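You operate a simulated robot arm through the tools that you are given. There is no shell and no other tool.

You are at the controls of a simulated two-armed robot. One attempt, no reset.

TASK
Stack the orange lens marked "R72" from the top of the big table on top of the orange lens that says "R150". Stack the silver lens marked "R65" from the top of the island on top of the silver lens marked "R120". Put the teal tag labelled "loaded" from the top of the store bench on the green pad and the teal tag labelled "hold" on the orange spacer. Stack the box marked "gloves" from the top of the packing bench on top of the box labelled "filters". Close the lower drawer of the packing bench. Open the desk files drawer. Any order will do. Set down upright: teal tag.

It is judged by the outcome, as a careful person would: the job done as asked, and still so three seconds after it is handed in. It fails if anything else is knocked over, pushed out of place, dropped, spilled or broken.

THE ROBOT
Two 7-joint arms with fingered hands on one trunk, on a base that moves. Base frame: it is fixed to the floor where the robot stands at the start and does not move with it; the origin is under the middle of the robot, x ahead of it, y to its left, z up; the surface under the hand at the start is at about z = 0.8. Units: m, degrees, N and s.
The left shoulder is at the start at [0.07, 0.162, 1.136], the right one opposite. With the tool pointing down near the work surface each hand reaches from about 0.34 to 0.82 m from the robot's upright axis, wherever it stands, measured 20 degrees to its own side. Places, roughly: desk files drawer [-0.8, 2.4, 0.2]; green box, orange box, purple box [-4.25, 2, 1]; green pad (8x8x2 cm) [-4.3, -0.3, 0.9]; lower drawer of the packing bench [-3.7, 2.1, 0.6]; orange lens [0.75, 0, 0.75]; orange spacer [-4.25, -0.25, 0.75]; silver lens [-1.75, 0.5, 0.75]; teal tag [-4.25, -0.25, 0.75]. Payload 4 kg a hand.
The tool frame of a hand sits at the grasp point between the pads (the TCP): z along the fingers, y along the line on which they close. The tips reach 0.026 m beyond it. The gripper opens to 0.132 m; its body begins 0.073 m behind the TCP. The gripper is a hand of 4 fingers: y runs from the thumb to the fingers, the wrist lies at [0, 0, -0.224] in the tool frame, and closing takes about 1.5 s.
Orientation is told as [roll, pitch, yaw] about the base's x, y, z axes, in that order, counted from this pose: with the fingers straight down and closing along the base's y, the tool's x points along the base's -x, its y along +y and its z along -z.

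THE INTERFACE
- The arms move only by the tool step_arm. It takes "left_moves", "right_moves" or both (then of equal length, played together; a hand with none holds still); each is a list that holds one entry, the list of rows, each a list of 7 numbers: the opening, from 0 (shut) to 1 (fully open), then the shift along the tool's x, y, z in m, then the turn, a rotation vector about the tool's x, y, z in degrees. In form: [[[hand, dx, dy, dz, ax, ay, az], ...]]. A call has 1 to 20 rows; each row is the pose to reach, as a shift and turn from the pose commanded when the call began, along the tool's axes at that moment. Each row takes 0.2 s and may step no farther than 0.05 m and 8.6 degrees from the row before; otherwise, or with a gripper value out of range, the whole call is refused. A pose out of reach is approached as far as the arm can. The call stops where the force on the tool passes 40 N (or 10 N more than at its start, if that is more) or the arm is blocked; 0.2 s more then pass. The fingers move at their own pace (about 0.045 m/s each) and stop on an object; they squeeze with about 22 N. The grip force told is the motor's: it shows also when the fingers shut on nothing. Time passes only in rows, and 0.2 s behind the last, so rows that repeat a pose let the fingers close. It gives the time, the measured TCP pose, the force on the tool (base axes), the opening and the grip force at its end, in the units of the frame above (readings bear some noise), with the torque about the TCP (base axes, N m) and any sound that the robot's microphone picked up.
- Cameras (640 x 400 px; columns grow to the right, rows downward): "scene" is now at [0.1416, 0.0427, 1.3636]; the picture's right is [0.43, -0.90, -0.00], its down [-0.53, -0.25, -0.81] and it looks along [0.73, 0.35, -0.59] (base axes); focal length 264 px, centre (320, 200). "left" rides on the left gripper at [-0.073, 0.006, -0.093] in its tool frame; the picture's right is [-0.08, -1.00, 0.00], its down [0.78, -0.06, -0.62] and it looks along [0.61, -0.05, 0.79] (tool axes); focal length 230 px, centre (320, 200). "right" rides on the right gripper at [0.073, 0.006, -0.094] in its tool frame; the picture's right is [-0.08, 1.00, 0.00], its down [-0.79, -0.06, -0.62] and it looks along [-0.61, -0.05, 0.79] (tool axes); focal length 230 px, centre (320, 200). There is no depth. A picture from a camera that has moved, and an enlarged one, comes with that camera's place and axes in the base frame and with its lens. The place of the scene camera against the robot may be out by one fixed shift of up to 0.018 m in any direction.
- grab_frame(camera): a new picture of that camera. It takes no simulated time.
- lift_body(by): slides the trunk up (or, below 0, down) by that many m; the arms and the scene camera ride with it, the base frame stays. It gives what a move gives, with no picture.
- drive_base(legs): drives the robot by 1 to 6 legs, each [ahead, left, turn to the left] in m, m and degrees, along the robot's own axes; the way and the turn of a leg run together, so that a leg with both is an arc; at most 1.5 m and 180 degrees a leg. The arms and the cameras ride along, it lands a little off, and it stops where it bumps. It gives what a move gives.
- grasp_type(shape, hand): the hand has 4 fingers and takes this shape, open, in about a second: jaw (thumb against the fingers, like two jaws); tri (thumb and two fingers); tip (a fingertip pinch); poke (one finger out to press); point (the index stretched); flat (the hand flat); cup (the hand cupped); fist (a fist). The gripper value then closes the fingers along that shape, each until it touches; the sizes above hold for jaw. It gives what a move gives, with no picture.
- head_to(pan, tilt): turns the head with the scene camera to pan (to the left, within 86 degrees either way) and tilt (down, from -29 to 69), counted from straight ahead of the robot. It gives what a move gives.
- inspect(camera, box): a new picture of the part [left, top, right, bottom] of that camera's present view, enlarged. It takes no simulated time.
- hand_in(): hands the job in; it is judged then, once.

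Places have to be worked out from the pictures, the camera data and where the tool is seen. Open the grippers and draw the arms clear of the work before you hand the job in, unless the task says otherwise.

The tools are called after "Call:" as name(argument=value, ...) on one line, values as JSON. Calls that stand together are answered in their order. step_arm: Moves the arms, as the interface text tells. Its arguments: {"type":"object","properties":{"left_moves":{"type":"array"},"right_moves":{"type":"array"}},"required":[]} The other tools are called the same way: lift_body (by) moves the trunk up or down; grasp_type (shape, hand) gives the hand a shape; drive_base (legs) drives the base; head_to (pan, tilt) turns the head that bears the scene camera; grab_frame (camera) takes a picture; inspect (camera, box) takes an enlarged picture of a part of a camera's view; hand_in () hands the job in.

At the start:

```text
clock: 0.0
left_ee_pos: [0.5606, 0.3451, 1.0784]
left_tool_rot: [0.0, -0.1, 0.1]
left_ft_force: [-0.8, 0.1, 0.3]
left_ft_torque: [0.0, 0.02, -0.03]
left_gripper_width: 0.1316
left_finger_force: 0.1
left_shape: jaw
right_ee_pos: [0.5486, -0.1008, 1.0109]
right_tool_rot: [0.0, 0.0, 0.0]
right_ft_force: [0.3, -0.1, 0.1]
right_ft_torque: [0.03, 0.03, 0.0]
right_gripper_width: 0.1318
right_finger_force: 0.1
right_shape: jaw
trunk travel left (down, up): [-0.615, 0.325]
robot x, y, heading: [-0.0001, -0.0032, -0.1]
head pan, tilt (commanded): [25.3, 35.8]
```

scene: 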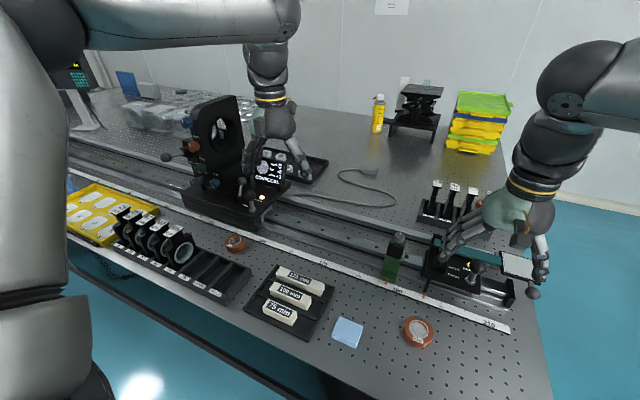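
right: 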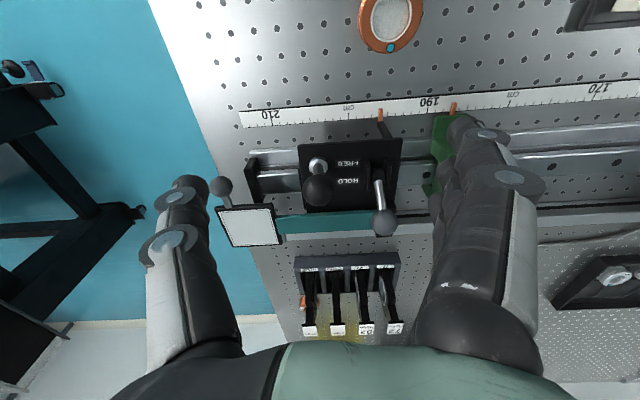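
left: 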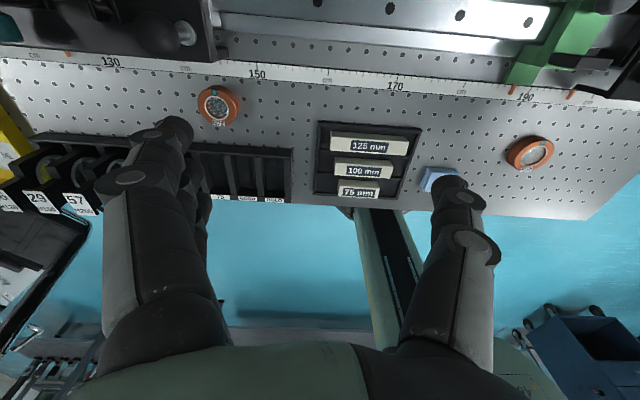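

The scene shows two orange lenses on the big table, one near pixel (418,331) and one near (235,243). I'll zoom in on each to read its label.

Call:
inspect(camera="scene", box=[370, 290, 470, 370])

Call:
inspect(camera="scene", box=[190, 210, 290, 270])

Call:
inspect(camera="left", box=[180, 70, 260, 130])

Call:
inspect(camera="left", box=[490, 120, 570, 180])

Call:
inspect(camera="right", box=[340, 0, 440, 60])

```text
5.00 times, centred on (420, 330) of scene
camera zoom: at [0.1416, 0.0427, 1.3636], right [0.43, -0.9, 0.0], down [-0.53, -0.25, -0.81], along [0.73, 0.35, -0.59], focal length 1317 px, centre (-180, -450)
```

zoom: 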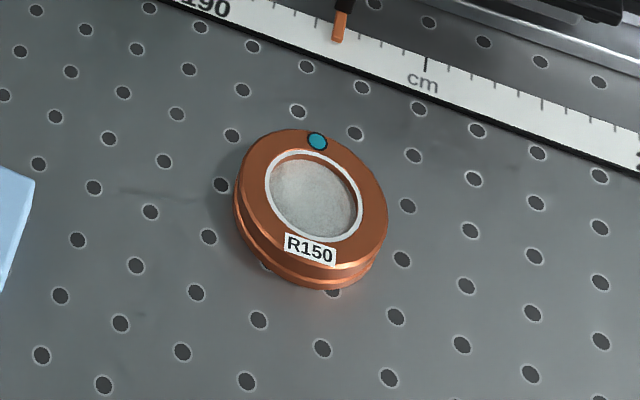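

```text
6.40 times, centred on (240, 240) of scene
camera zoom: at [0.1416, 0.0427, 1.3636], right [0.43, -0.9, 0.0], down [-0.53, -0.25, -0.81], along [0.73, 0.35, -0.59], focal length 1686 px, centre (832, -56)
```

zoom: 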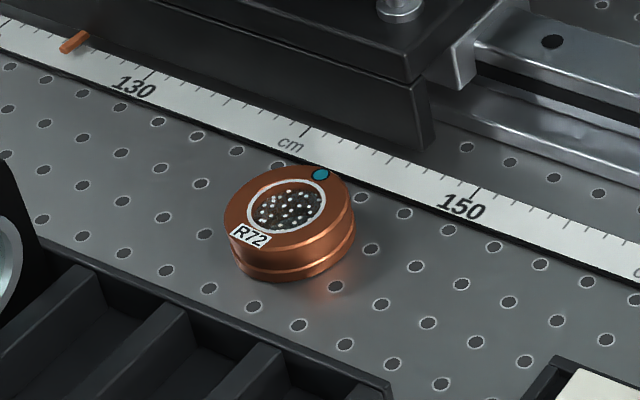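

```text
6.67 times, centred on (220, 100) of left
camera zoom: at [0.6327, 0.3511, 1.1723], right [0.08, -1.0, 0.0], down [-0.79, -0.06, 0.62], along [-0.61, -0.05, -0.79], focal length 1534 px, centre (987, 867)
```

zoom: 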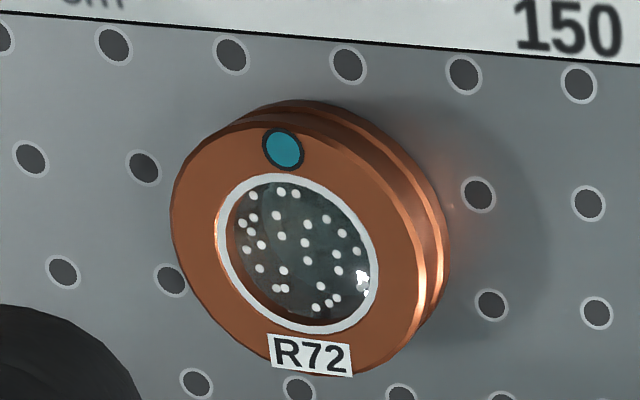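

```text
6.67 times, centred on (530, 150) of left
camera zoom: at [0.6327, 0.3511, 1.1723], right [0.08, -1.0, 0.0], down [-0.79, -0.06, 0.62], along [-0.61, -0.05, -0.79], focal length 1534 px, centre (-1080, 533)
```

zoom: 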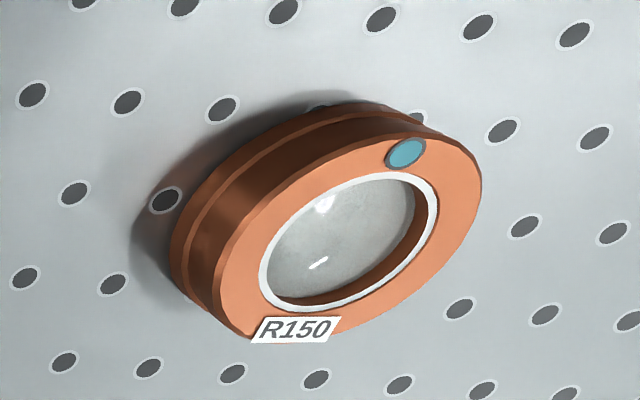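

```text
6.40 times, centred on (390, 30) of right
camera zoom: at [0.4747, -0.0949, 1.1041], right [0.08, 1.0, 0.0], down [0.79, -0.06, 0.62], along [0.61, -0.05, -0.79], focal length 1472 px, centre (-128, 1288)
```

zoom: 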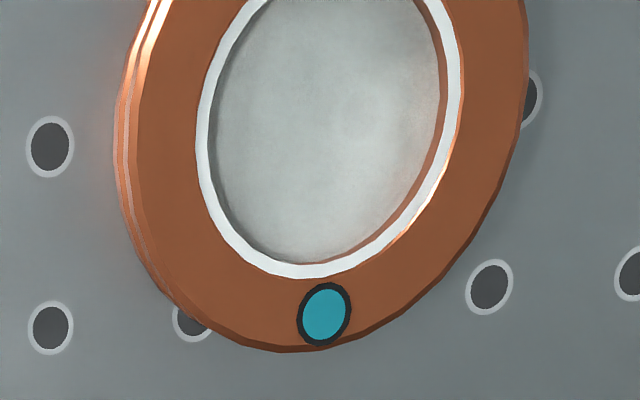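

R72 is the left orange lens at about (0.521, 0.494), and R150 is the right one at about (0.482, -0.025). I'll look at the hand and the clutter around R72 before picking.

Call:
inspect(camera="scene", box=[160, 80, 360, 280])

Call:
inspect(camera="left", box=[80, 0, 400, 200])

Call:
inspect(camera="scene", box=[380, 170, 580, 330])

```text
2.00 times, centred on (260, 180) of scene
camera zoom: at [0.1416, 0.0427, 1.3636], right [0.43, -0.9, 0.0], down [-0.53, -0.25, -0.81], along [0.73, 0.35, -0.59], focal length 527 px, centre (440, 240)
```

zoom: 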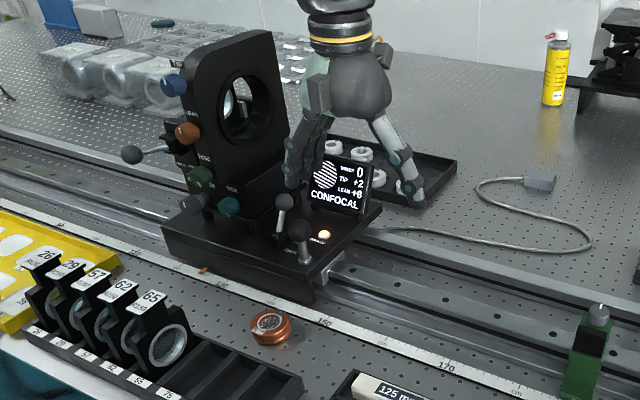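

```text
2.00 times, centred on (240, 100) of left
camera zoom: at [0.6327, 0.3511, 1.1723], right [0.08, -1.0, 0.0], down [-0.79, -0.06, 0.62], along [-0.61, -0.05, -0.79], focal length 460 px, centre (480, 400)
```

zoom: 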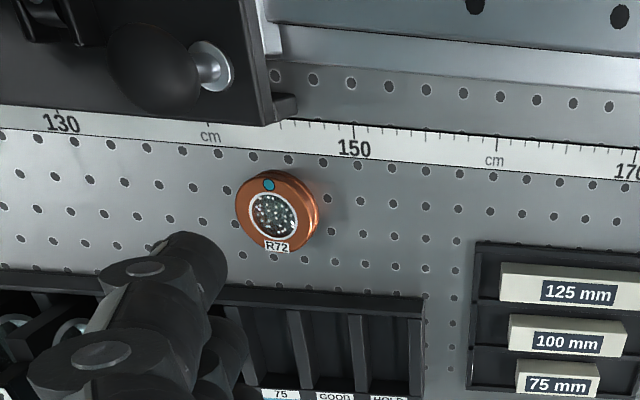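

```text
2.50 times, centred on (480, 250) of scene
camera zoom: at [0.1416, 0.0427, 1.3636], right [0.43, -0.9, 0.0], down [-0.53, -0.25, -0.81], along [0.73, 0.35, -0.59], focal length 659 px, centre (-80, 75)
```

zoom: 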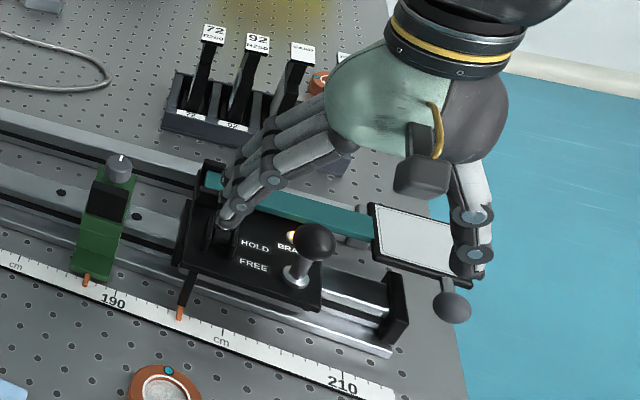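

The approach to R72 is clear: the carriage lever is about 9 cm beyond it and the rack edge about 5 cm nearer the robot. I'll move the left hand above the lens and check with the wrist camera.

Call:
step_arm(left_moves=[[[1, 0.01, 0.037, 0, 0, 0, 0], [1, 0.02, 0.075, 0, 0, 0, 0], [1, 0.03, 0.112, 0.02, 0, 0, 0], [1, 0.0396, 0.149, 0.05, 0, 0, 0], [1, 0.0396, 0.149, 0.09, 0, 0, 0], [1, 0.0396, 0.149, 0.12, 0, 0, 0], [1, 0.0396, 0.149, 0.12, 0, 0, 0]]])

Call:
grab_frame(camera="left")

Call:
grab_frame(camera="scene")

```text
clock: 1.6
left_ee_pos: [0.5192, 0.4934, 0.9575]
left_tool_rot: [0.0, -0.1, 0.0]
left_ft_force: [0.4, 0.2, -0.6]
left_ft_torque: [0.02, -0.02, 0.02]
left_gripper_width: 0.1317
left_finger_force: 0.0
left_shape: jaw
right_ee_pos: [0.5489, -0.101, 1.0119]
right_tool_rot: [-0.1, 0.0, -0.1]
right_ft_force: [0.4, 0.2, 0.4]
right_ft_torque: [0.01, 0.01, 0.01]
right_gripper_width: 0.1319
right_finger_force: 0.0
right_shape: jaw
trunk travel left (down, up): [-0.615, 0.325]
robot x, y, heading: [0.0012, -0.0007, 0.2]
head pan, tilt (commanded): [25.3, 35.8]
```

```text
taken
camera left: at [0.5913, 0.4997, 1.0511], right [0.08, -1.0, 0.0], down [-0.79, -0.06, 0.62], along [-0.61, -0.05, -0.79], focal length 230 px, centre (320, 200)
```

left: 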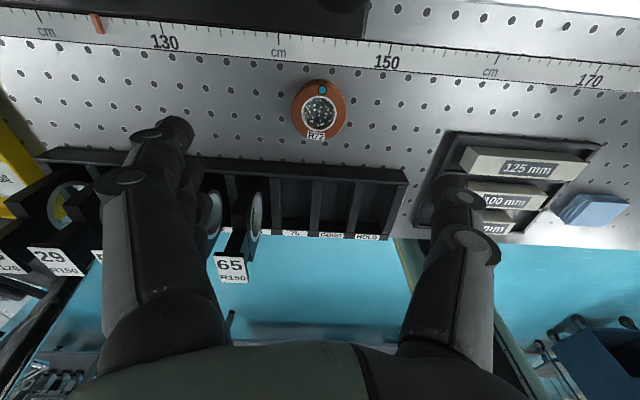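

```text
taken
camera scene: at [0.1411, 0.0426, 1.3637], right [0.43, -0.9, 0.0], down [-0.53, -0.25, -0.81], along [0.73, 0.35, -0.59], focal length 264 px, centre (320, 200)
```

scene: 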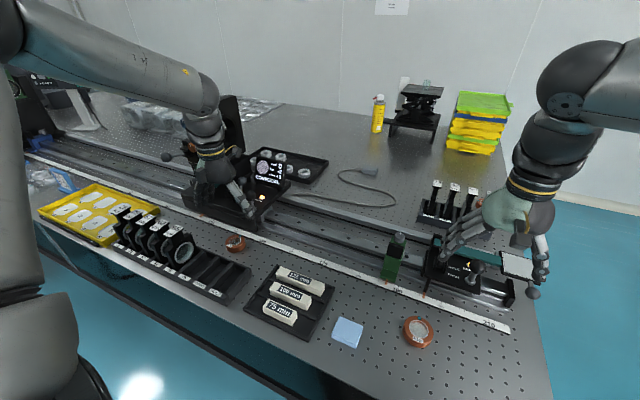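

The lens sits at about (0.5235, 0.4947) with its top near z = 0.82. I'll descend in two stages, pausing to check at a TCP height of about 0.86.

Call:
step_arm(left_moves=[[[1, -0.004, 0.001, 0.03, 0, 0, 0], [1, -0.004, 0.001, 0.06, 0, 0, 0], [1, -0.004, 0.001, 0.09, 0, 0, 0], [1, -0.004, 0.001, 0.1, 0, 0, 0], [1, -0.004, 0.001, 0.1, 0, 0, 0]]])

Call:
grab_frame(camera="left")

Call:
inspect(camera="scene", box=[130, 110, 330, 310])

```text
clock: 2.8
left_ee_pos: [0.5249, 0.4947, 0.8584]
left_tool_rot: [0.0, -0.1, 0.0]
left_ft_force: [0.2, -0.5, 0.3]
left_ft_torque: [-0.01, 0.0, 0.01]
left_gripper_width: 0.1318
left_finger_force: 0.0
left_shape: jaw
right_ee_pos: [0.5494, -0.1007, 1.0102]
right_tool_rot: [0.0, 0.0, 0.0]
right_ft_force: [0.2, 0.1, 1.1]
right_ft_torque: [0.01, -0.02, 0.0]
right_gripper_width: 0.1318
right_finger_force: 0.0
right_shape: jaw
trunk travel left (down, up): [-0.615, 0.325]
robot x, y, heading: [-0.0008, 0.0012, -0.0]
head pan, tilt (commanded): [25.3, 35.8]
```

```text
taken
camera left: at [0.5961, 0.5007, 0.9522], right [0.08, -1.0, 0.0], down [-0.79, -0.06, 0.62], along [-0.61, -0.05, -0.79], focal length 230 px, centre (320, 200)
```

left: 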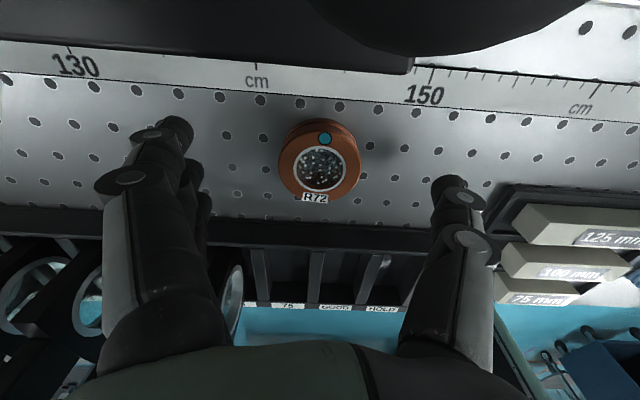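

```text
2.00 times, centred on (230, 210) of scene
camera zoom: at [0.1414, 0.0425, 1.3636], right [0.43, -0.9, 0.0], down [-0.53, -0.25, -0.81], along [0.73, 0.35, -0.59], focal length 527 px, centre (500, 180)
```

zoom: 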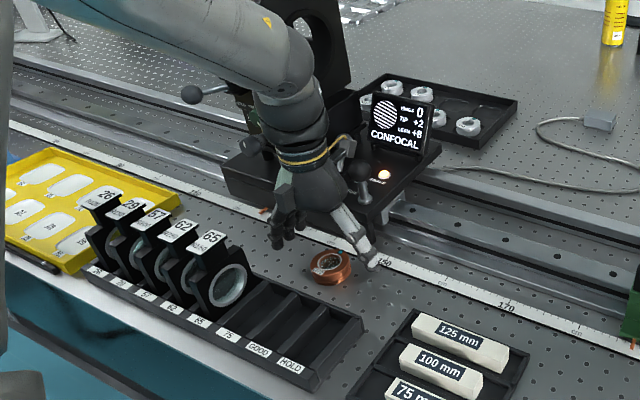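

The left wrist camera is on the far side of the hand and would come down onto the carriage's ball lever at about (0.616, 0.493, 0.925). I'll back the left hand off. The right hand carries its camera on the near side, so I'll use that after driving a bit left.

Call:
step_arm(left_moves=[[[1, 0, 0, -0.04, 0, 0, 0], [1, 0, 0, -0.08, 0, 0, 0], [1, 0, 0, -0.12, 0, 0, 0], [1, 0, 0, -0.16, 0, 0, 0], [1, 0, -0.02, -0.2, 0, 0, 0], [1, 0.02, -0.05, -0.22, 0, 0, 0], [1, 0.05, -0.08, -0.24, 0, 0, 0], [1, 0.08, -0.11, -0.25, 0, 0, 0], [1, 0.11, -0.14, -0.25, 0, 0, 0], [1, 0.14, -0.16, -0.25, 0, 0, 0], [1, 0.14, -0.16, -0.25, 0, 0, 0]]])

Call:
head_to(pan=60, tilt=50)

Call:
grab_frame(camera="scene")

```text
clock: 5.2
left_ee_pos: [0.3847, 0.3338, 1.108]
left_tool_rot: [0.0, 0.0, 0.0]
left_ft_force: [0.6, 0.6, -0.6]
left_ft_torque: [-0.03, -0.01, 0.03]
left_gripper_width: 0.1318
left_finger_force: 0.0
left_shape: jaw
right_ee_pos: [0.5509, -0.1012, 1.0103]
right_tool_rot: [0.0, 0.2, 0.0]
right_ft_force: [-0.2, -0.4, -0.2]
right_ft_torque: [0.02, -0.04, -0.01]
right_gripper_width: 0.1319
right_finger_force: 0.0
right_shape: jaw
trunk travel left (down, up): [-0.615, 0.325]
robot x, y, heading: [0.0002, -0.0002, -0.1]
head pan, tilt (commanded): [25.3, 35.8]
```

```text
clock: 6.2
left_ee_pos: [0.3853, 0.3348, 1.1072]
left_tool_rot: [0.0, 0.0, 0.0]
left_ft_force: [-0.4, -0.8, -0.2]
left_ft_torque: [0.01, 0.01, -0.01]
left_gripper_width: 0.132
left_finger_force: 0.0
left_shape: jaw
right_ee_pos: [0.5485, -0.1009, 1.0106]
right_tool_rot: [0.0, 0.0, 0.0]
right_ft_force: [0.1, -1.0, 0.6]
right_ft_torque: [-0.02, 0.01, -0.04]
right_gripper_width: 0.1317
right_finger_force: 0.0
right_shape: jaw
trunk travel left (down, up): [-0.615, 0.325]
robot x, y, heading: [-0.0013, -0.0032, 0.0]
head pan, tilt (commanded): [60.0, 50.0]
```

```text
taken
camera scene: at [0.101, 0.0719, 1.3432], right [0.87, -0.5, 0.0], down [-0.38, -0.66, -0.64], along [0.32, 0.56, -0.77], focal length 264 px, centre (320, 200)
```

scene: 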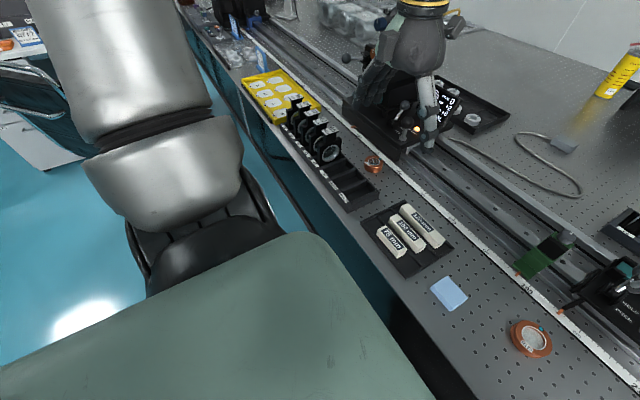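

The floor to the left looks clear along the table. I'll look further left to check the driving room and get an overview of the space.

Call:
head_to(pan=86, tilt=25)

Call:
grab_frame(camera="scene")

```text
clock: 7.1
left_ee_pos: [0.3861, 0.3346, 1.1075]
left_tool_rot: [0.0, -0.2, 0.0]
left_ft_force: [0.1, -0.5, -0.1]
left_ft_torque: [0.02, -0.01, -0.03]
left_gripper_width: 0.1317
left_finger_force: 0.0
left_shape: jaw
right_ee_pos: [0.5495, -0.0996, 1.0118]
right_tool_rot: [-0.1, 0.0, 0.0]
right_ft_force: [-0.4, 0.3, 0.5]
right_ft_torque: [-0.01, -0.03, -0.03]
right_gripper_width: 0.132
right_finger_force: 0.1
right_shape: jaw
trunk travel left (down, up): [-0.615, 0.325]
robot x, y, heading: [-0.0024, 0.0034, 0.3]
head pan, tilt (commanded): [85.9, 25.0]
```

```text
taken
camera scene: at [0.0689, 0.0971, 1.3806], right [1.0, -0.07, 0.0], down [-0.03, -0.42, -0.91], along [0.06, 0.9, -0.42], focal length 264 px, centre (320, 200)
```

scene: 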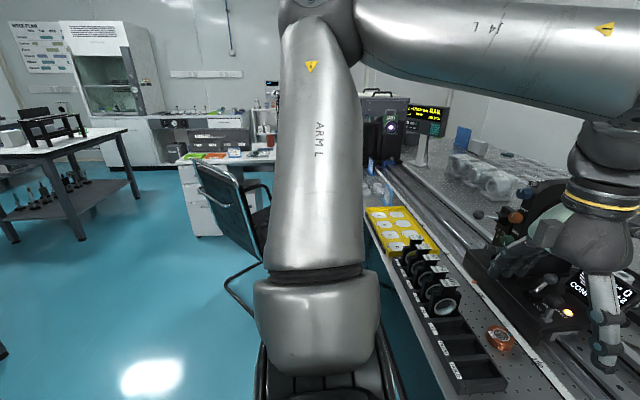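

The nearest chair leg is around y ≈ 1.4, so a 0.35 m drive left is safe. I'll move the left hand up and out of the way first, then drive.

Call:
step_arm(left_moves=[[[1, 0, 0.03, -0.03, 0, 0, 0], [1, 0, 0.06, -0.06, 0, 0, 0], [1, 0.01, 0.09, -0.09, 0, 0, 0], [1, 0.01, 0.12, -0.1, 0, 0, 0], [1, 0.01, 0.12, -0.1, 0, 0, 0]]])

Call:
drive_base(legs=[[0, 0.35, 0]])

Call:
head_to(pan=10, tilt=45)

Call:
grab_frame(camera="scene")

Call:
grab_frame(camera="right")

```text
clock: 8.3
left_ee_pos: [0.374, 0.4499, 1.1739]
left_tool_rot: [0.0, -0.3, 0.1]
left_ft_force: [-0.4, -0.6, -0.2]
left_ft_torque: [-0.01, 0.02, 0.02]
left_gripper_width: 0.1318
left_finger_force: 0.1
left_shape: jaw
left hand out of reach, approached as far as the arm can: row 3, 4, 5
right_ee_pos: [0.5493, -0.1017, 1.0113]
right_tool_rot: [0.0, -0.1, 0.0]
right_ft_force: [0.6, 0.1, -0.5]
right_ft_torque: [-0.01, 0.0, 0.01]
right_gripper_width: 0.1317
right_finger_force: 0.0
right_shape: jaw
trunk travel left (down, up): [-0.615, 0.325]
robot x, y, heading: [0.0008, 0.0029, -0.3]
head pan, tilt (commanded): [85.9, 25.0]
```

```text
clock: 10.6
left_ee_pos: [0.3755, 0.804, 1.1734]
left_tool_rot: [0.0, -0.3, -0.2]
left_ft_force: [0.0, 0.3, -1.0]
left_ft_torque: [0.0, 0.01, -0.01]
left_gripper_width: 0.1318
left_finger_force: 0.0
left_shape: jaw
right_ee_pos: [0.5488, 0.2525, 1.0111]
right_tool_rot: [0.0, 0.1, -0.2]
right_ft_force: [-0.1, 0.3, -0.5]
right_ft_torque: [-0.02, -0.02, -0.03]
right_gripper_width: 0.1319
right_finger_force: 0.1
right_shape: jaw
trunk travel left (down, up): [-0.615, 0.325]
robot x, y, heading: [0.0012, 0.3562, -0.2]
head pan, tilt (commanded): [85.9, 25.0]
```

```text
clock: 12.1
left_ee_pos: [0.3758, 0.8047, 1.173]
left_tool_rot: [-0.2, -0.3, -0.1]
left_ft_force: [0.2, -0.6, -0.2]
left_ft_torque: [0.02, 0.0, -0.01]
left_gripper_width: 0.132
left_finger_force: 0.0
left_shape: jaw
right_ee_pos: [0.5497, 0.2526, 1.0108]
right_tool_rot: [0.0, 0.0, -0.2]
right_ft_force: [-0.2, 1.8, -0.4]
right_ft_torque: [-0.03, 0.03, 0.02]
right_gripper_width: 0.1317
right_finger_force: 0.0
right_shape: jaw
trunk travel left (down, up): [-0.615, 0.325]
robot x, y, heading: [0.0026, 0.3578, -0.1]
head pan, tilt (commanded): [10.0, 45.0]
```

```text
taken
camera scene: at [0.1429, 0.3743, 1.3501], right [0.17, -0.99, 0.0], down [-0.7, -0.12, -0.71], along [0.7, 0.12, -0.71], focal length 264 px, centre (320, 200)
```

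scene: 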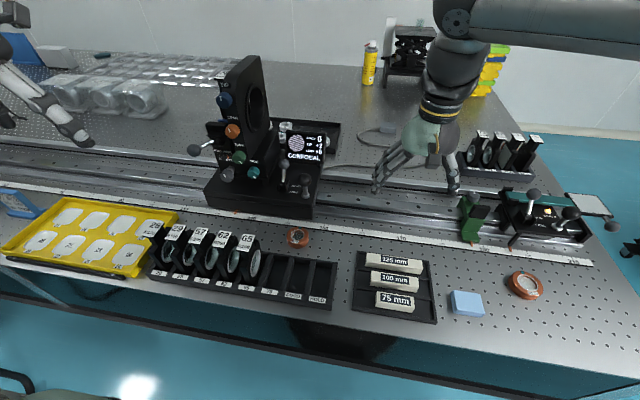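

```text
taken
camera right: at [0.4749, 0.2587, 1.1042], right [0.08, 1.0, 0.0], down [0.78, -0.06, 0.62], along [0.61, -0.05, -0.79], focal length 230 px, centre (320, 200)
```

right: 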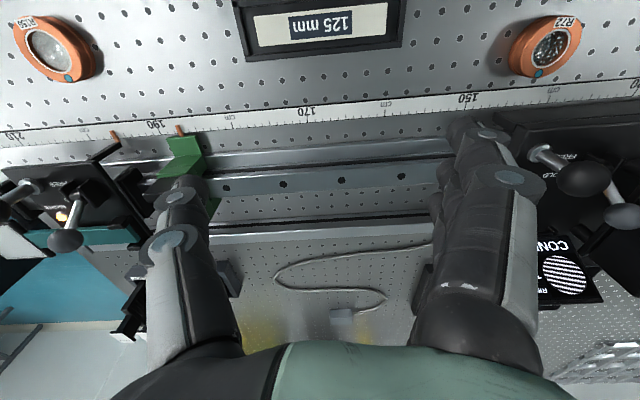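

The right hand is now at (0.549, 0.2525, 1.011), with R72 ahead and to its left. I'll move it over R72, staying clear of the carriage.

Call:
step_arm(right_moves=[[[1, 0.005, 0.04, 0, 0, 0, 0], [1, 0.01, 0.08, 0, 0, 0, 0], [1, 0.015, 0.12, 0, 0, 0, 0], [1, 0.02, 0.16, 0, 0, 0, 0], [1, 0.025, 0.2, 0, 0, 0, 0], [1, 0.026, 0.242, 0.02, 0, 0, 0], [1, 0.026, 0.242, 0.05, 0, 0, 0], [1, 0.026, 0.242, 0.08, 0, 0, 0], [1, 0.026, 0.242, 0.08, 0, 0, 0]]])

Call:
grab_frame(camera="right")

Call:
grab_frame(camera="scene")

```text
clock: 14.1
left_ee_pos: [0.3738, 0.8059, 1.1734]
left_tool_rot: [-0.2, -0.3, -0.2]
left_ft_force: [0.4, -0.5, -0.3]
left_ft_torque: [0.02, 0.0, -0.02]
left_gripper_width: 0.1318
left_finger_force: 0.0
left_shape: jaw
right_ee_pos: [0.5225, 0.4971, 0.9319]
right_tool_rot: [0.0, 0.0, -0.1]
right_ft_force: [-0.6, 0.7, 1.2]
right_ft_torque: [0.02, -0.02, -0.02]
right_gripper_width: 0.132
right_finger_force: 0.1
right_shape: jaw
trunk travel left (down, up): [-0.615, 0.325]
robot x, y, heading: [0.0019, 0.356, -0.1]
head pan, tilt (commanded): [10.0, 45.0]
```

```text
taken
camera right: at [0.4482, 0.5022, 1.0251], right [0.08, 1.0, 0.0], down [0.78, -0.06, 0.62], along [0.61, -0.05, -0.79], focal length 230 px, centre (320, 200)
```

right: 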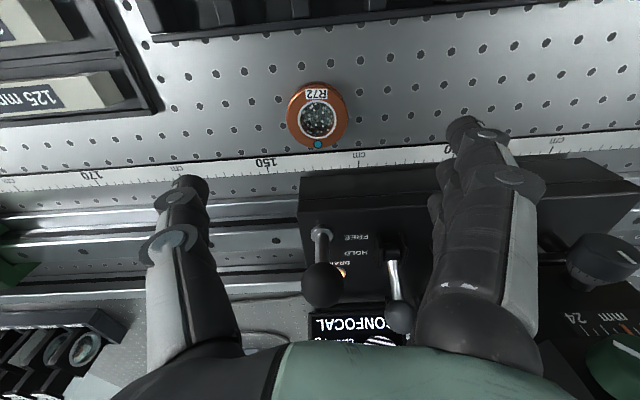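

```text
taken
camera scene: at [0.1424, 0.375, 1.3501], right [0.17, -0.99, 0.0], down [-0.7, -0.12, -0.71], along [0.7, 0.12, -0.71], focal length 264 px, centre (320, 200)
```

scene: 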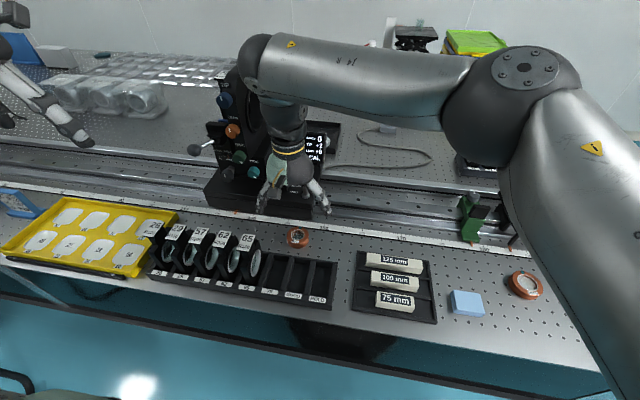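

The two wrist views put R72 at x ≈ 0.518 (±5 mm) and y ≈ 0.495. I'll descend to about 0.868 and refine there.

Call:
step_arm(right_moves=[[[1, 0.0045, -0.002, 0.02, 0, 0, 0], [1, 0.0045, -0.002, 0.045, 0, 0, 0], [1, 0.0045, -0.002, 0.064, 0, 0, 0], [1, 0.0045, -0.002, 0.064, 0, 0, 0]]])

Call:
grab_frame(camera="right")

Call:
inspect(camera="scene", box=[200, 140, 400, 300])

```text
clock: 15.1
left_ee_pos: [0.3747, 0.8041, 1.1735]
left_tool_rot: [-0.1, -0.4, -0.2]
left_ft_force: [0.7, -0.2, 0.2]
left_ft_torque: [0.0, 0.01, 0.0]
left_gripper_width: 0.1318
left_finger_force: 0.0
left_shape: jaw
right_ee_pos: [0.5202, 0.4926, 0.8675]
right_tool_rot: [0.0, 0.1, -0.2]
right_ft_force: [-0.2, 0.3, 0.0]
right_ft_torque: [0.06, 0.01, 0.02]
right_gripper_width: 0.1316
right_finger_force: 0.1
right_shape: jaw
trunk travel left (down, up): [-0.615, 0.325]
robot x, y, heading: [-0.0008, 0.3552, -0.0]
head pan, tilt (commanded): [10.0, 45.0]
```

```text
taken
camera right: at [0.4453, 0.4989, 0.9603], right [0.08, 1.0, 0.0], down [0.78, -0.06, 0.62], along [0.61, -0.05, -0.79], focal length 230 px, centre (320, 200)
```

right: 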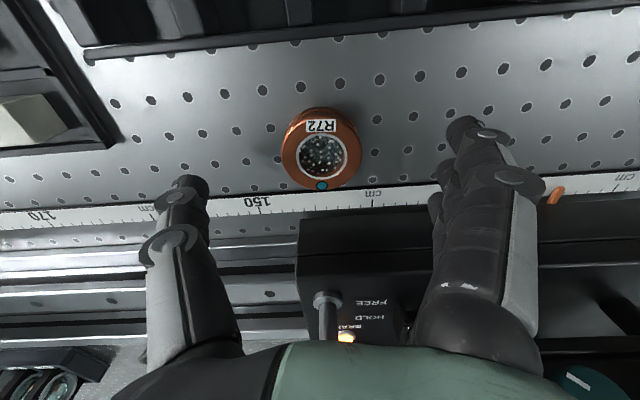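

```text
2.50 times, centred on (300, 220) of scene
camera zoom: at [0.1427, 0.3745, 1.3501], right [0.17, -0.99, 0.0], down [-0.7, -0.12, -0.71], along [0.7, 0.12, -0.71], focal length 659 px, centre (370, 150)
```

zoom: 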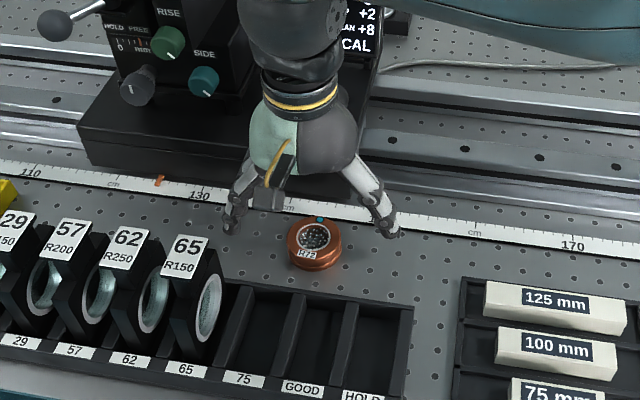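

The lens is nearly centred under the tool. I'll go down another 2.5 cm and check the offset again.

Call:
step_arm(right_moves=[[[1, 0, 0.001, 0.012, 0, 0, 0], [1, 0, 0.001, 0.025, 0, 0, 0], [1, 0, 0.001, 0.025, 0, 0, 0]]])

Call:
grab_frame(camera="right")

Call:
inspect(camera="scene", box=[240, 170, 360, 266])

```text
clock: 15.9
left_ee_pos: [0.3749, 0.8054, 1.1741]
left_tool_rot: [0.0, -0.2, -0.2]
left_ft_force: [0.0, -0.5, 0.0]
left_ft_torque: [0.01, -0.01, 0.03]
left_gripper_width: 0.1321
left_finger_force: 0.1
left_shape: jaw
right_ee_pos: [0.5193, 0.4923, 0.8415]
right_tool_rot: [0.1, 0.0, -0.1]
right_ft_force: [-0.2, -0.1, 0.2]
right_ft_torque: [0.02, -0.02, 0.0]
right_gripper_width: 0.1317
right_finger_force: 0.1
right_shape: jaw
trunk travel left (down, up): [-0.615, 0.325]
robot x, y, heading: [-0.0024, 0.3519, -0.3]
head pan, tilt (commanded): [10.0, 45.0]
```

```text
taken
camera right: at [0.4456, 0.4989, 0.9348], right [0.08, 1.0, 0.0], down [0.78, -0.06, 0.62], along [0.61, -0.05, -0.79], focal length 230 px, centre (320, 200)
```

right: 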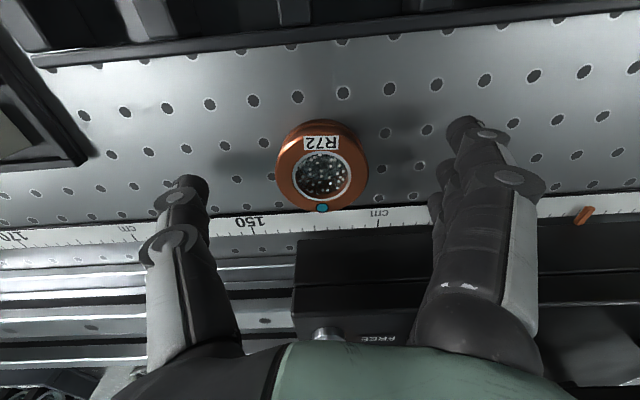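

```text
4.17 times, centred on (300, 218) of scene
camera zoom: at [0.1427, 0.3744, 1.3501], right [0.17, -0.99, 0.0], down [-0.7, -0.12, -0.71], along [0.7, 0.12, -0.71], focal length 1098 px, centre (403, 125)
```

zoom: 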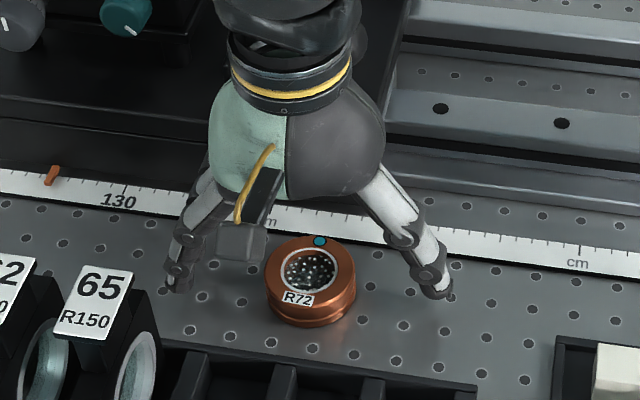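

The lens is centred under the TCP with its top around 0.82. I'll lower 1 cm more and close the fingers on it.

Call:
step_arm(right_moves=[[[1, 0, 0.001, 0.005, 0, 0, 0], [1, 0, 0.001, 0.01, 0, 0, 0], [0.7, 0, 0.001, 0.01, 0, 0, 0], [0.5, 0, 0.001, 0.01, 0, 0, 0], [0.3, 0, 0.001, 0.01, 0, 0, 0], [0.1, 0, 0.001, 0.01, 0, 0, 0], [0.1, 0, 0.001, 0.01, 0, 0, 0], [0.1, 0, 0.001, 0.01, 0, 0, 0], [0.1, 0, 0.001, 0.01, 0, 0, 0]]])

Call:
grab_frame(camera="right")

Call:
inspect(camera="scene", box=[240, 170, 360, 266])

```text
clock: 17.9
left_ee_pos: [0.3755, 0.8053, 1.1752]
left_tool_rot: [-0.2, -0.3, -0.3]
left_ft_force: [0.7, 0.3, 1.0]
left_ft_torque: [0.02, -0.02, 0.02]
left_gripper_width: 0.1321
left_finger_force: 0.0
left_shape: jaw
right_ee_pos: [0.5188, 0.494, 0.8315]
right_tool_rot: [0.0, -0.1, -0.2]
right_ft_force: [0.9, -0.2, 0.1]
right_ft_torque: [0.01, 0.0, 0.02]
right_gripper_width: 0.0427
right_finger_force: 21.8
right_shape: jaw
trunk travel left (down, up): [-0.615, 0.325]
robot x, y, heading: [-0.0008, 0.3522, -0.3]
head pan, tilt (commanded): [10.0, 45.0]
```

```text
taken
camera right: at [0.4451, 0.5001, 0.9249], right [0.08, 1.0, 0.0], down [0.78, -0.06, 0.62], along [0.61, -0.05, -0.79], focal length 230 px, centre (320, 200)
```

right: 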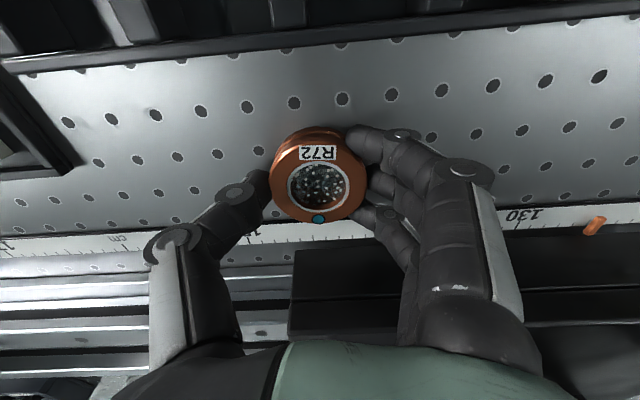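

```text
4.17 times, centred on (300, 218) of scene
camera zoom: at [0.1431, 0.3744, 1.35], right [0.17, -0.99, 0.0], down [-0.7, -0.12, -0.71], along [0.7, 0.12, -0.71], focal length 1098 px, centre (403, 125)
```

zoom: 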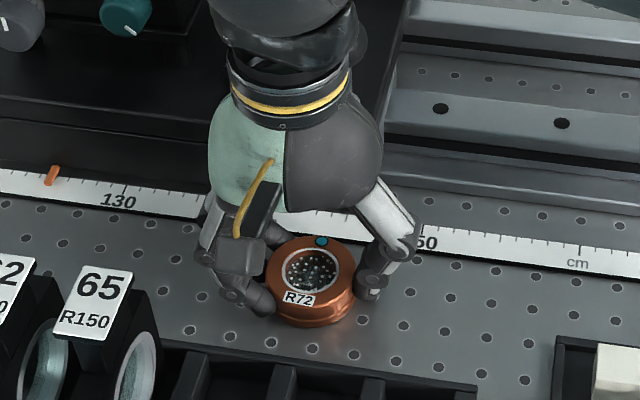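

The lens is gripped: width 0.043, force 21.8 N, and centred on the TCP. I'll lift it straight up and check that it holds.

Call:
step_arm(right_moves=[[[0.1, 0, 0, -0.02, 0, 0, 0], [0.1, 0, 0, -0.05, 0, 0, 0], [0.1, 0, 0, -0.09, 0, 0, 0], [0.1, 0, 0, -0.13, 0, 0, 0], [0.1, 0, 0, -0.16, 0, 0, 0], [0.1, 0, 0, -0.16, 0, 0, 0]]])

Call:
grab_frame(camera="right")

Call:
grab_frame(camera="scene")

```text
clock: 19.3
left_ee_pos: [0.3763, 0.8063, 1.1744]
left_tool_rot: [-0.1, -0.2, -0.2]
left_ft_force: [0.1, 0.9, 0.4]
left_ft_torque: [0.04, -0.01, 0.0]
left_gripper_width: 0.132
left_finger_force: 0.0
left_shape: jaw
right_ee_pos: [0.5194, 0.4946, 0.9903]
right_tool_rot: [0.0, 0.1, -0.2]
right_ft_force: [0.9, -0.5, -0.9]
right_ft_torque: [0.02, 0.02, -0.02]
right_gripper_width: 0.0427
right_finger_force: 21.5
right_shape: jaw
trunk travel left (down, up): [-0.615, 0.325]
robot x, y, heading: [-0.0015, 0.3557, -0.3]
head pan, tilt (commanded): [10.0, 45.0]
```

```text
taken
camera right: at [0.4447, 0.5009, 1.0854], right [0.08, 1.0, 0.0], down [0.79, -0.06, 0.62], along [0.61, -0.05, -0.79], focal length 230 px, centre (320, 200)
```

right: 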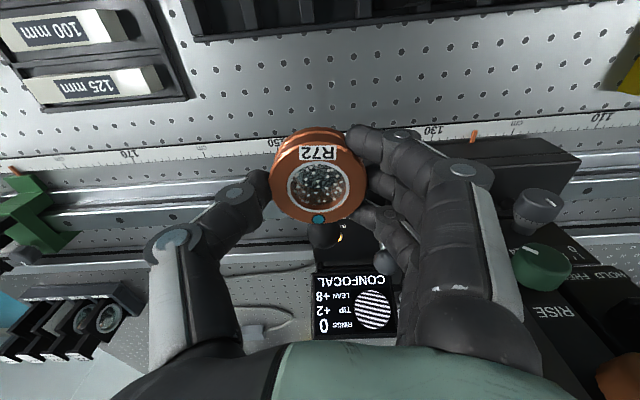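

```text
taken
camera scene: at [0.1436, 0.3743, 1.35], right [0.17, -0.99, 0.0], down [-0.7, -0.12, -0.71], along [0.7, 0.12, -0.71], focal length 264 px, centre (320, 200)
```

scene: 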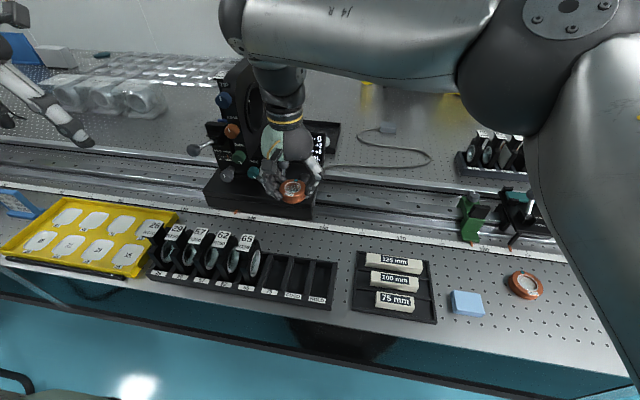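

The lens is held securely. I'll carry it over R150 at about (0.481, -0.026).

Call:
step_arm(right_moves=[[[0.1, 0.003, -0.04, 0, 0, 0, 0], [0.1, 0.006, -0.085, 0, 0, 0, 0], [0.1, 0.009, -0.13, 0, 0, 0, 0], [0.1, 0.012, -0.175, 0, 0, 0, 0], [0.1, 0.015, -0.22, 0, 0, 0, 0], [0.1, 0.018, -0.265, 0, 0, 0, 0], [0.1, 0.021, -0.31, 0, 0, 0, 0], [0.1, 0.024, -0.355, 0, 0, 0, 0], [0.1, 0.027, -0.4, 0, 0, 0, 0], [0.1, 0.03, -0.445, 0, 0, 0, 0], [0.1, 0.035, -0.485, 0, 0, 0, 0], [0.1, 0.038, -0.52, 0.01, 0, 0, 0], [0.1, 0.038, -0.52, 0.02, 0, 0, 0], [0.1, 0.038, -0.52, 0.02, 0, 0, 0]]])

Call:
grab_frame(camera="right")

Call:
grab_frame(camera="scene")

```text
clock: 22.3
left_ee_pos: [0.3745, 0.8049, 1.1743]
left_tool_rot: [-0.1, -0.4, -0.2]
left_ft_force: [0.0, 0.3, 0.9]
left_ft_torque: [0.02, 0.01, -0.01]
left_gripper_width: 0.1316
left_finger_force: 0.0
left_shape: jaw
right_ee_pos: [0.4803, -0.0263, 0.9727]
right_tool_rot: [0.1, 0.0, -0.3]
right_ft_force: [0.4, -0.2, -0.6]
right_ft_torque: [0.0, 0.01, 0.01]
right_gripper_width: 0.0423
right_finger_force: 22.0
right_shape: jaw
trunk travel left (down, up): [-0.615, 0.325]
robot x, y, heading: [0.0017, 0.3575, -0.1]
head pan, tilt (commanded): [10.0, 45.0]
```

```text
taken
camera right: at [0.4052, -0.0198, 1.0655], right [0.08, 1.0, 0.0], down [0.78, -0.06, 0.62], along [0.61, -0.05, -0.79], focal length 230 px, centre (320, 200)
```

right: 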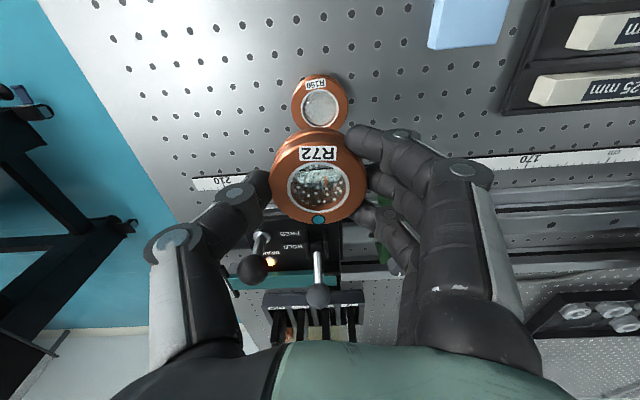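

```text
taken
camera scene: at [0.1427, 0.3742, 1.3501], right [0.17, -0.99, 0.0], down [-0.7, -0.12, -0.71], along [0.7, 0.12, -0.71], focal length 264 px, centre (320, 200)
```

scene: 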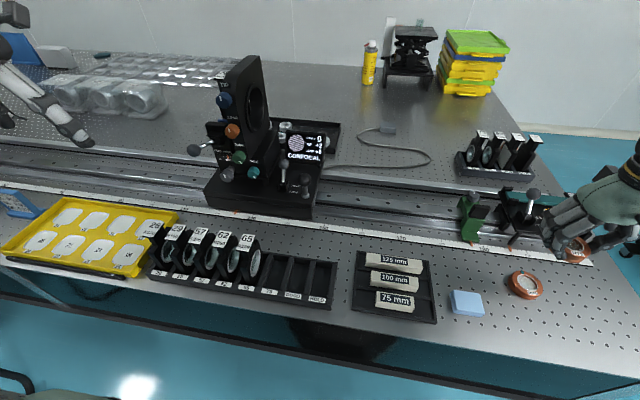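

R150 appears almost directly under the held lens. I'll zoom in to measure the offset precisely.

Call:
inspect(camera="right", box=[240, 60, 400, 240])

Call:
head_to(pan=-25, tilt=45)

Call:
grab_frame(camera="scene")

```text
2.22 times, centred on (320, 150) of right
camera zoom: at [0.4052, -0.0198, 1.0655], right [0.08, 1.0, 0.0], down [0.78, -0.06, 0.62], along [0.61, -0.05, -0.79], focal length 511 px, centre (320, 311)
```

zoom: 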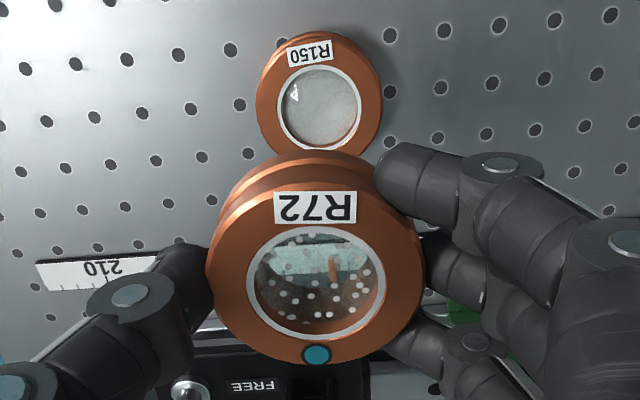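

```text
clock: 23.3
left_ee_pos: [0.3743, 0.8048, 1.1746]
left_tool_rot: [-0.1, -0.3, -0.2]
left_ft_force: [-0.1, 0.3, -0.2]
left_ft_torque: [0.04, 0.0, 0.01]
left_gripper_width: 0.132
left_finger_force: 0.1
left_shape: jaw
right_ee_pos: [0.4811, -0.0261, 0.9725]
right_tool_rot: [-0.1, -0.1, -0.2]
right_ft_force: [0.3, -0.1, -0.7]
right_ft_torque: [0.01, 0.01, 0.0]
right_gripper_width: 0.0423
right_finger_force: 22.3
right_shape: jaw
trunk travel left (down, up): [-0.615, 0.325]
robot x, y, heading: [0.0009, 0.3549, -0.3]
head pan, tilt (commanded): [-25.0, 45.0]
```

```text
taken
camera scene: at [0.1364, 0.3258, 1.3501], right [-0.42, -0.91, 0.0], down [-0.64, 0.3, -0.71], along [0.64, -0.3, -0.71], focal length 264 px, centre (320, 200)
```

scene: 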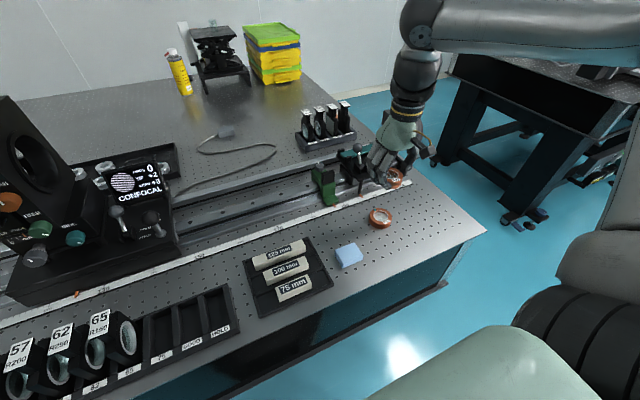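

The alignment is within about 2 mm. I'll lower to just above R150 with the TCP at about 0.865, nudging y by +1 mm.

Call:
step_arm(right_moves=[[[0.1, 0, 0.001, 0.03, 0, 0, 0], [0.1, 0, 0.001, 0.06, 0, 0, 0], [0.1, 0, 0.001, 0.09, 0, 0, 0], [0.1, 0, 0.001, 0.105, 0, 0, 0], [0.1, 0, 0.001, 0.105, 0, 0, 0]]])

Call:
grab_frame(camera="right")

Call:
inspect(camera="scene", box=[330, 150, 450, 250])

```text
clock: 24.5
left_ee_pos: [0.3744, 0.8061, 1.1738]
left_tool_rot: [-0.1, -0.3, -0.2]
left_ft_force: [-0.2, -0.3, 0.4]
left_ft_torque: [-0.03, 0.02, 0.02]
left_gripper_width: 0.1322
left_finger_force: 0.0
left_shape: jaw
right_ee_pos: [0.4796, -0.0241, 0.8688]
right_tool_rot: [0.0, 0.0, -0.3]
right_ft_force: [-0.2, 0.2, -1.0]
right_ft_torque: [0.03, 0.02, 0.0]
right_gripper_width: 0.0425
right_finger_force: 21.8
right_shape: jaw
trunk travel left (down, up): [-0.615, 0.325]
robot x, y, heading: [0.0011, 0.3519, -0.3]
head pan, tilt (commanded): [-25.0, 45.0]
```

```text
taken
camera right: at [0.4055, -0.0175, 0.9619], right [0.08, 1.0, 0.0], down [0.78, -0.06, 0.62], along [0.61, -0.05, -0.79], focal length 230 px, centre (320, 200)
```

right: 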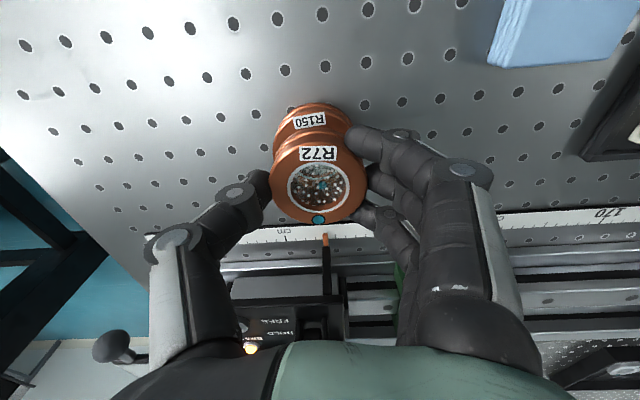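

```text
4.00 times, centred on (390, 200) of scene
camera zoom: at [0.1362, 0.3259, 1.3501], right [-0.43, -0.91, 0.0], down [-0.64, 0.3, -0.71], along [0.64, -0.3, -0.71], focal length 1054 px, centre (40, 200)
```

zoom: 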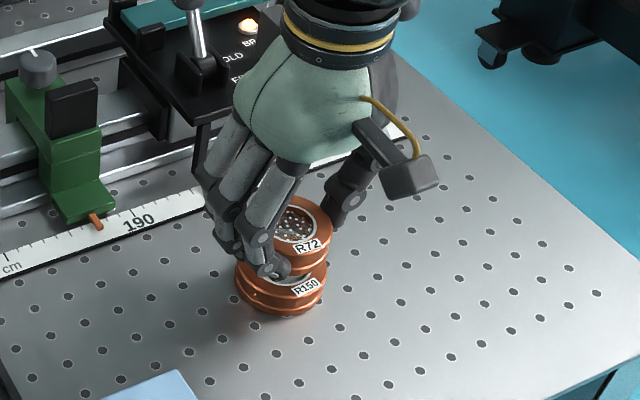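

R72 hovers just above R150. I'll zoom in to confirm the sideways alignment before the final lowering.

Call:
inspect(camera="right", box=[250, 80, 390, 240])

Call:
inspect(camera="scene", box=[360, 180, 430, 236])

```text
2.50 times, centred on (320, 160) of right
camera zoom: at [0.4055, -0.0175, 0.9619], right [0.08, 1.0, 0.0], down [0.78, -0.06, 0.62], along [0.61, -0.05, -0.79], focal length 575 px, centre (320, 300)
```

zoom: 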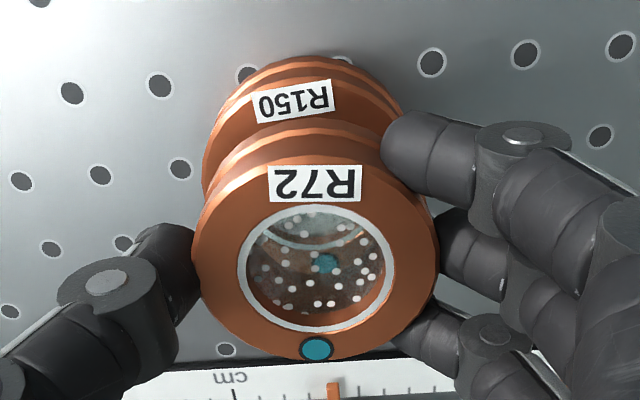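

```text
7.14 times, centred on (395, 208) of scene
camera zoom: at [0.1362, 0.3259, 1.3501], right [-0.43, -0.91, 0.0], down [-0.64, 0.3, -0.71], along [0.64, -0.3, -0.71], focal length 1882 px, centre (-216, 143)
```

zoom: 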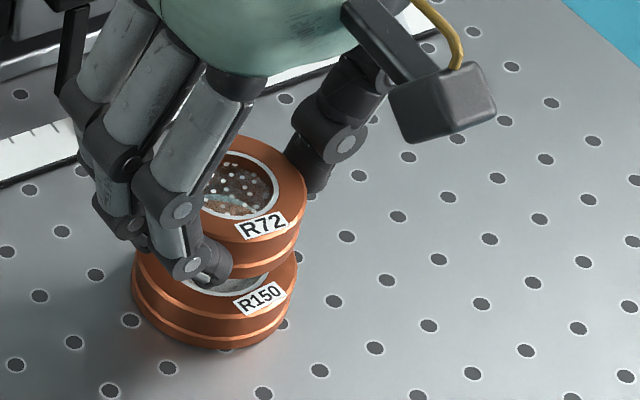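

R150 sits about 1.5 mm to -y and 1 mm to -x of R72, so I'll correct for that. I'll lower in small steps and watch the force.

Call:
step_arm(right_moves=[[[0.1, 0.001, -0.0015, 0.005, 0, 0, 0], [0.1, 0.001, -0.0015, 0.01, 0, 0, 0], [0.1, 0.001, -0.0015, 0.013, 0, 0, 0], [0.1, 0.001, -0.0015, 0.013, 0, 0, 0]]])

Call:
inspect(camera="scene", box=[360, 180, 430, 236])

```text
clock: 25.5
left_ee_pos: [0.3761, 0.8053, 1.1741]
left_tool_rot: [-0.2, -0.3, -0.3]
left_ft_force: [0.1, 0.3, -0.4]
left_ft_torque: [-0.02, 0.03, 0.01]
left_gripper_width: 0.1318
left_finger_force: 0.0
left_shape: jaw
right_ee_pos: [0.4783, -0.0262, 0.8545]
right_tool_rot: [0.0, -0.1, -0.2]
right_ft_force: [-0.1, 0.5, -0.6]
right_ft_torque: [0.02, 0.01, 0.03]
right_gripper_width: 0.0421
right_finger_force: 22.4
right_shape: jaw
trunk travel left (down, up): [-0.615, 0.325]
robot x, y, heading: [0.0008, 0.3556, -0.1]
head pan, tilt (commanded): [-25.0, 45.0]
```

```text
7.14 times, centred on (395, 208) of scene
camera zoom: at [0.1364, 0.3257, 1.3501], right [-0.43, -0.91, 0.0], down [-0.64, 0.3, -0.71], along [0.64, -0.3, -0.71], focal length 1882 px, centre (-216, 143)
```

zoom: 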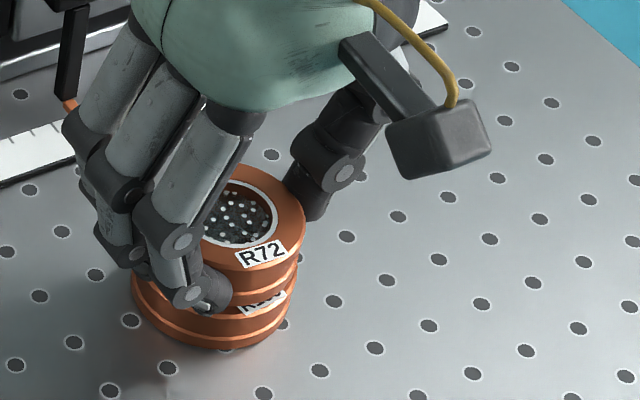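

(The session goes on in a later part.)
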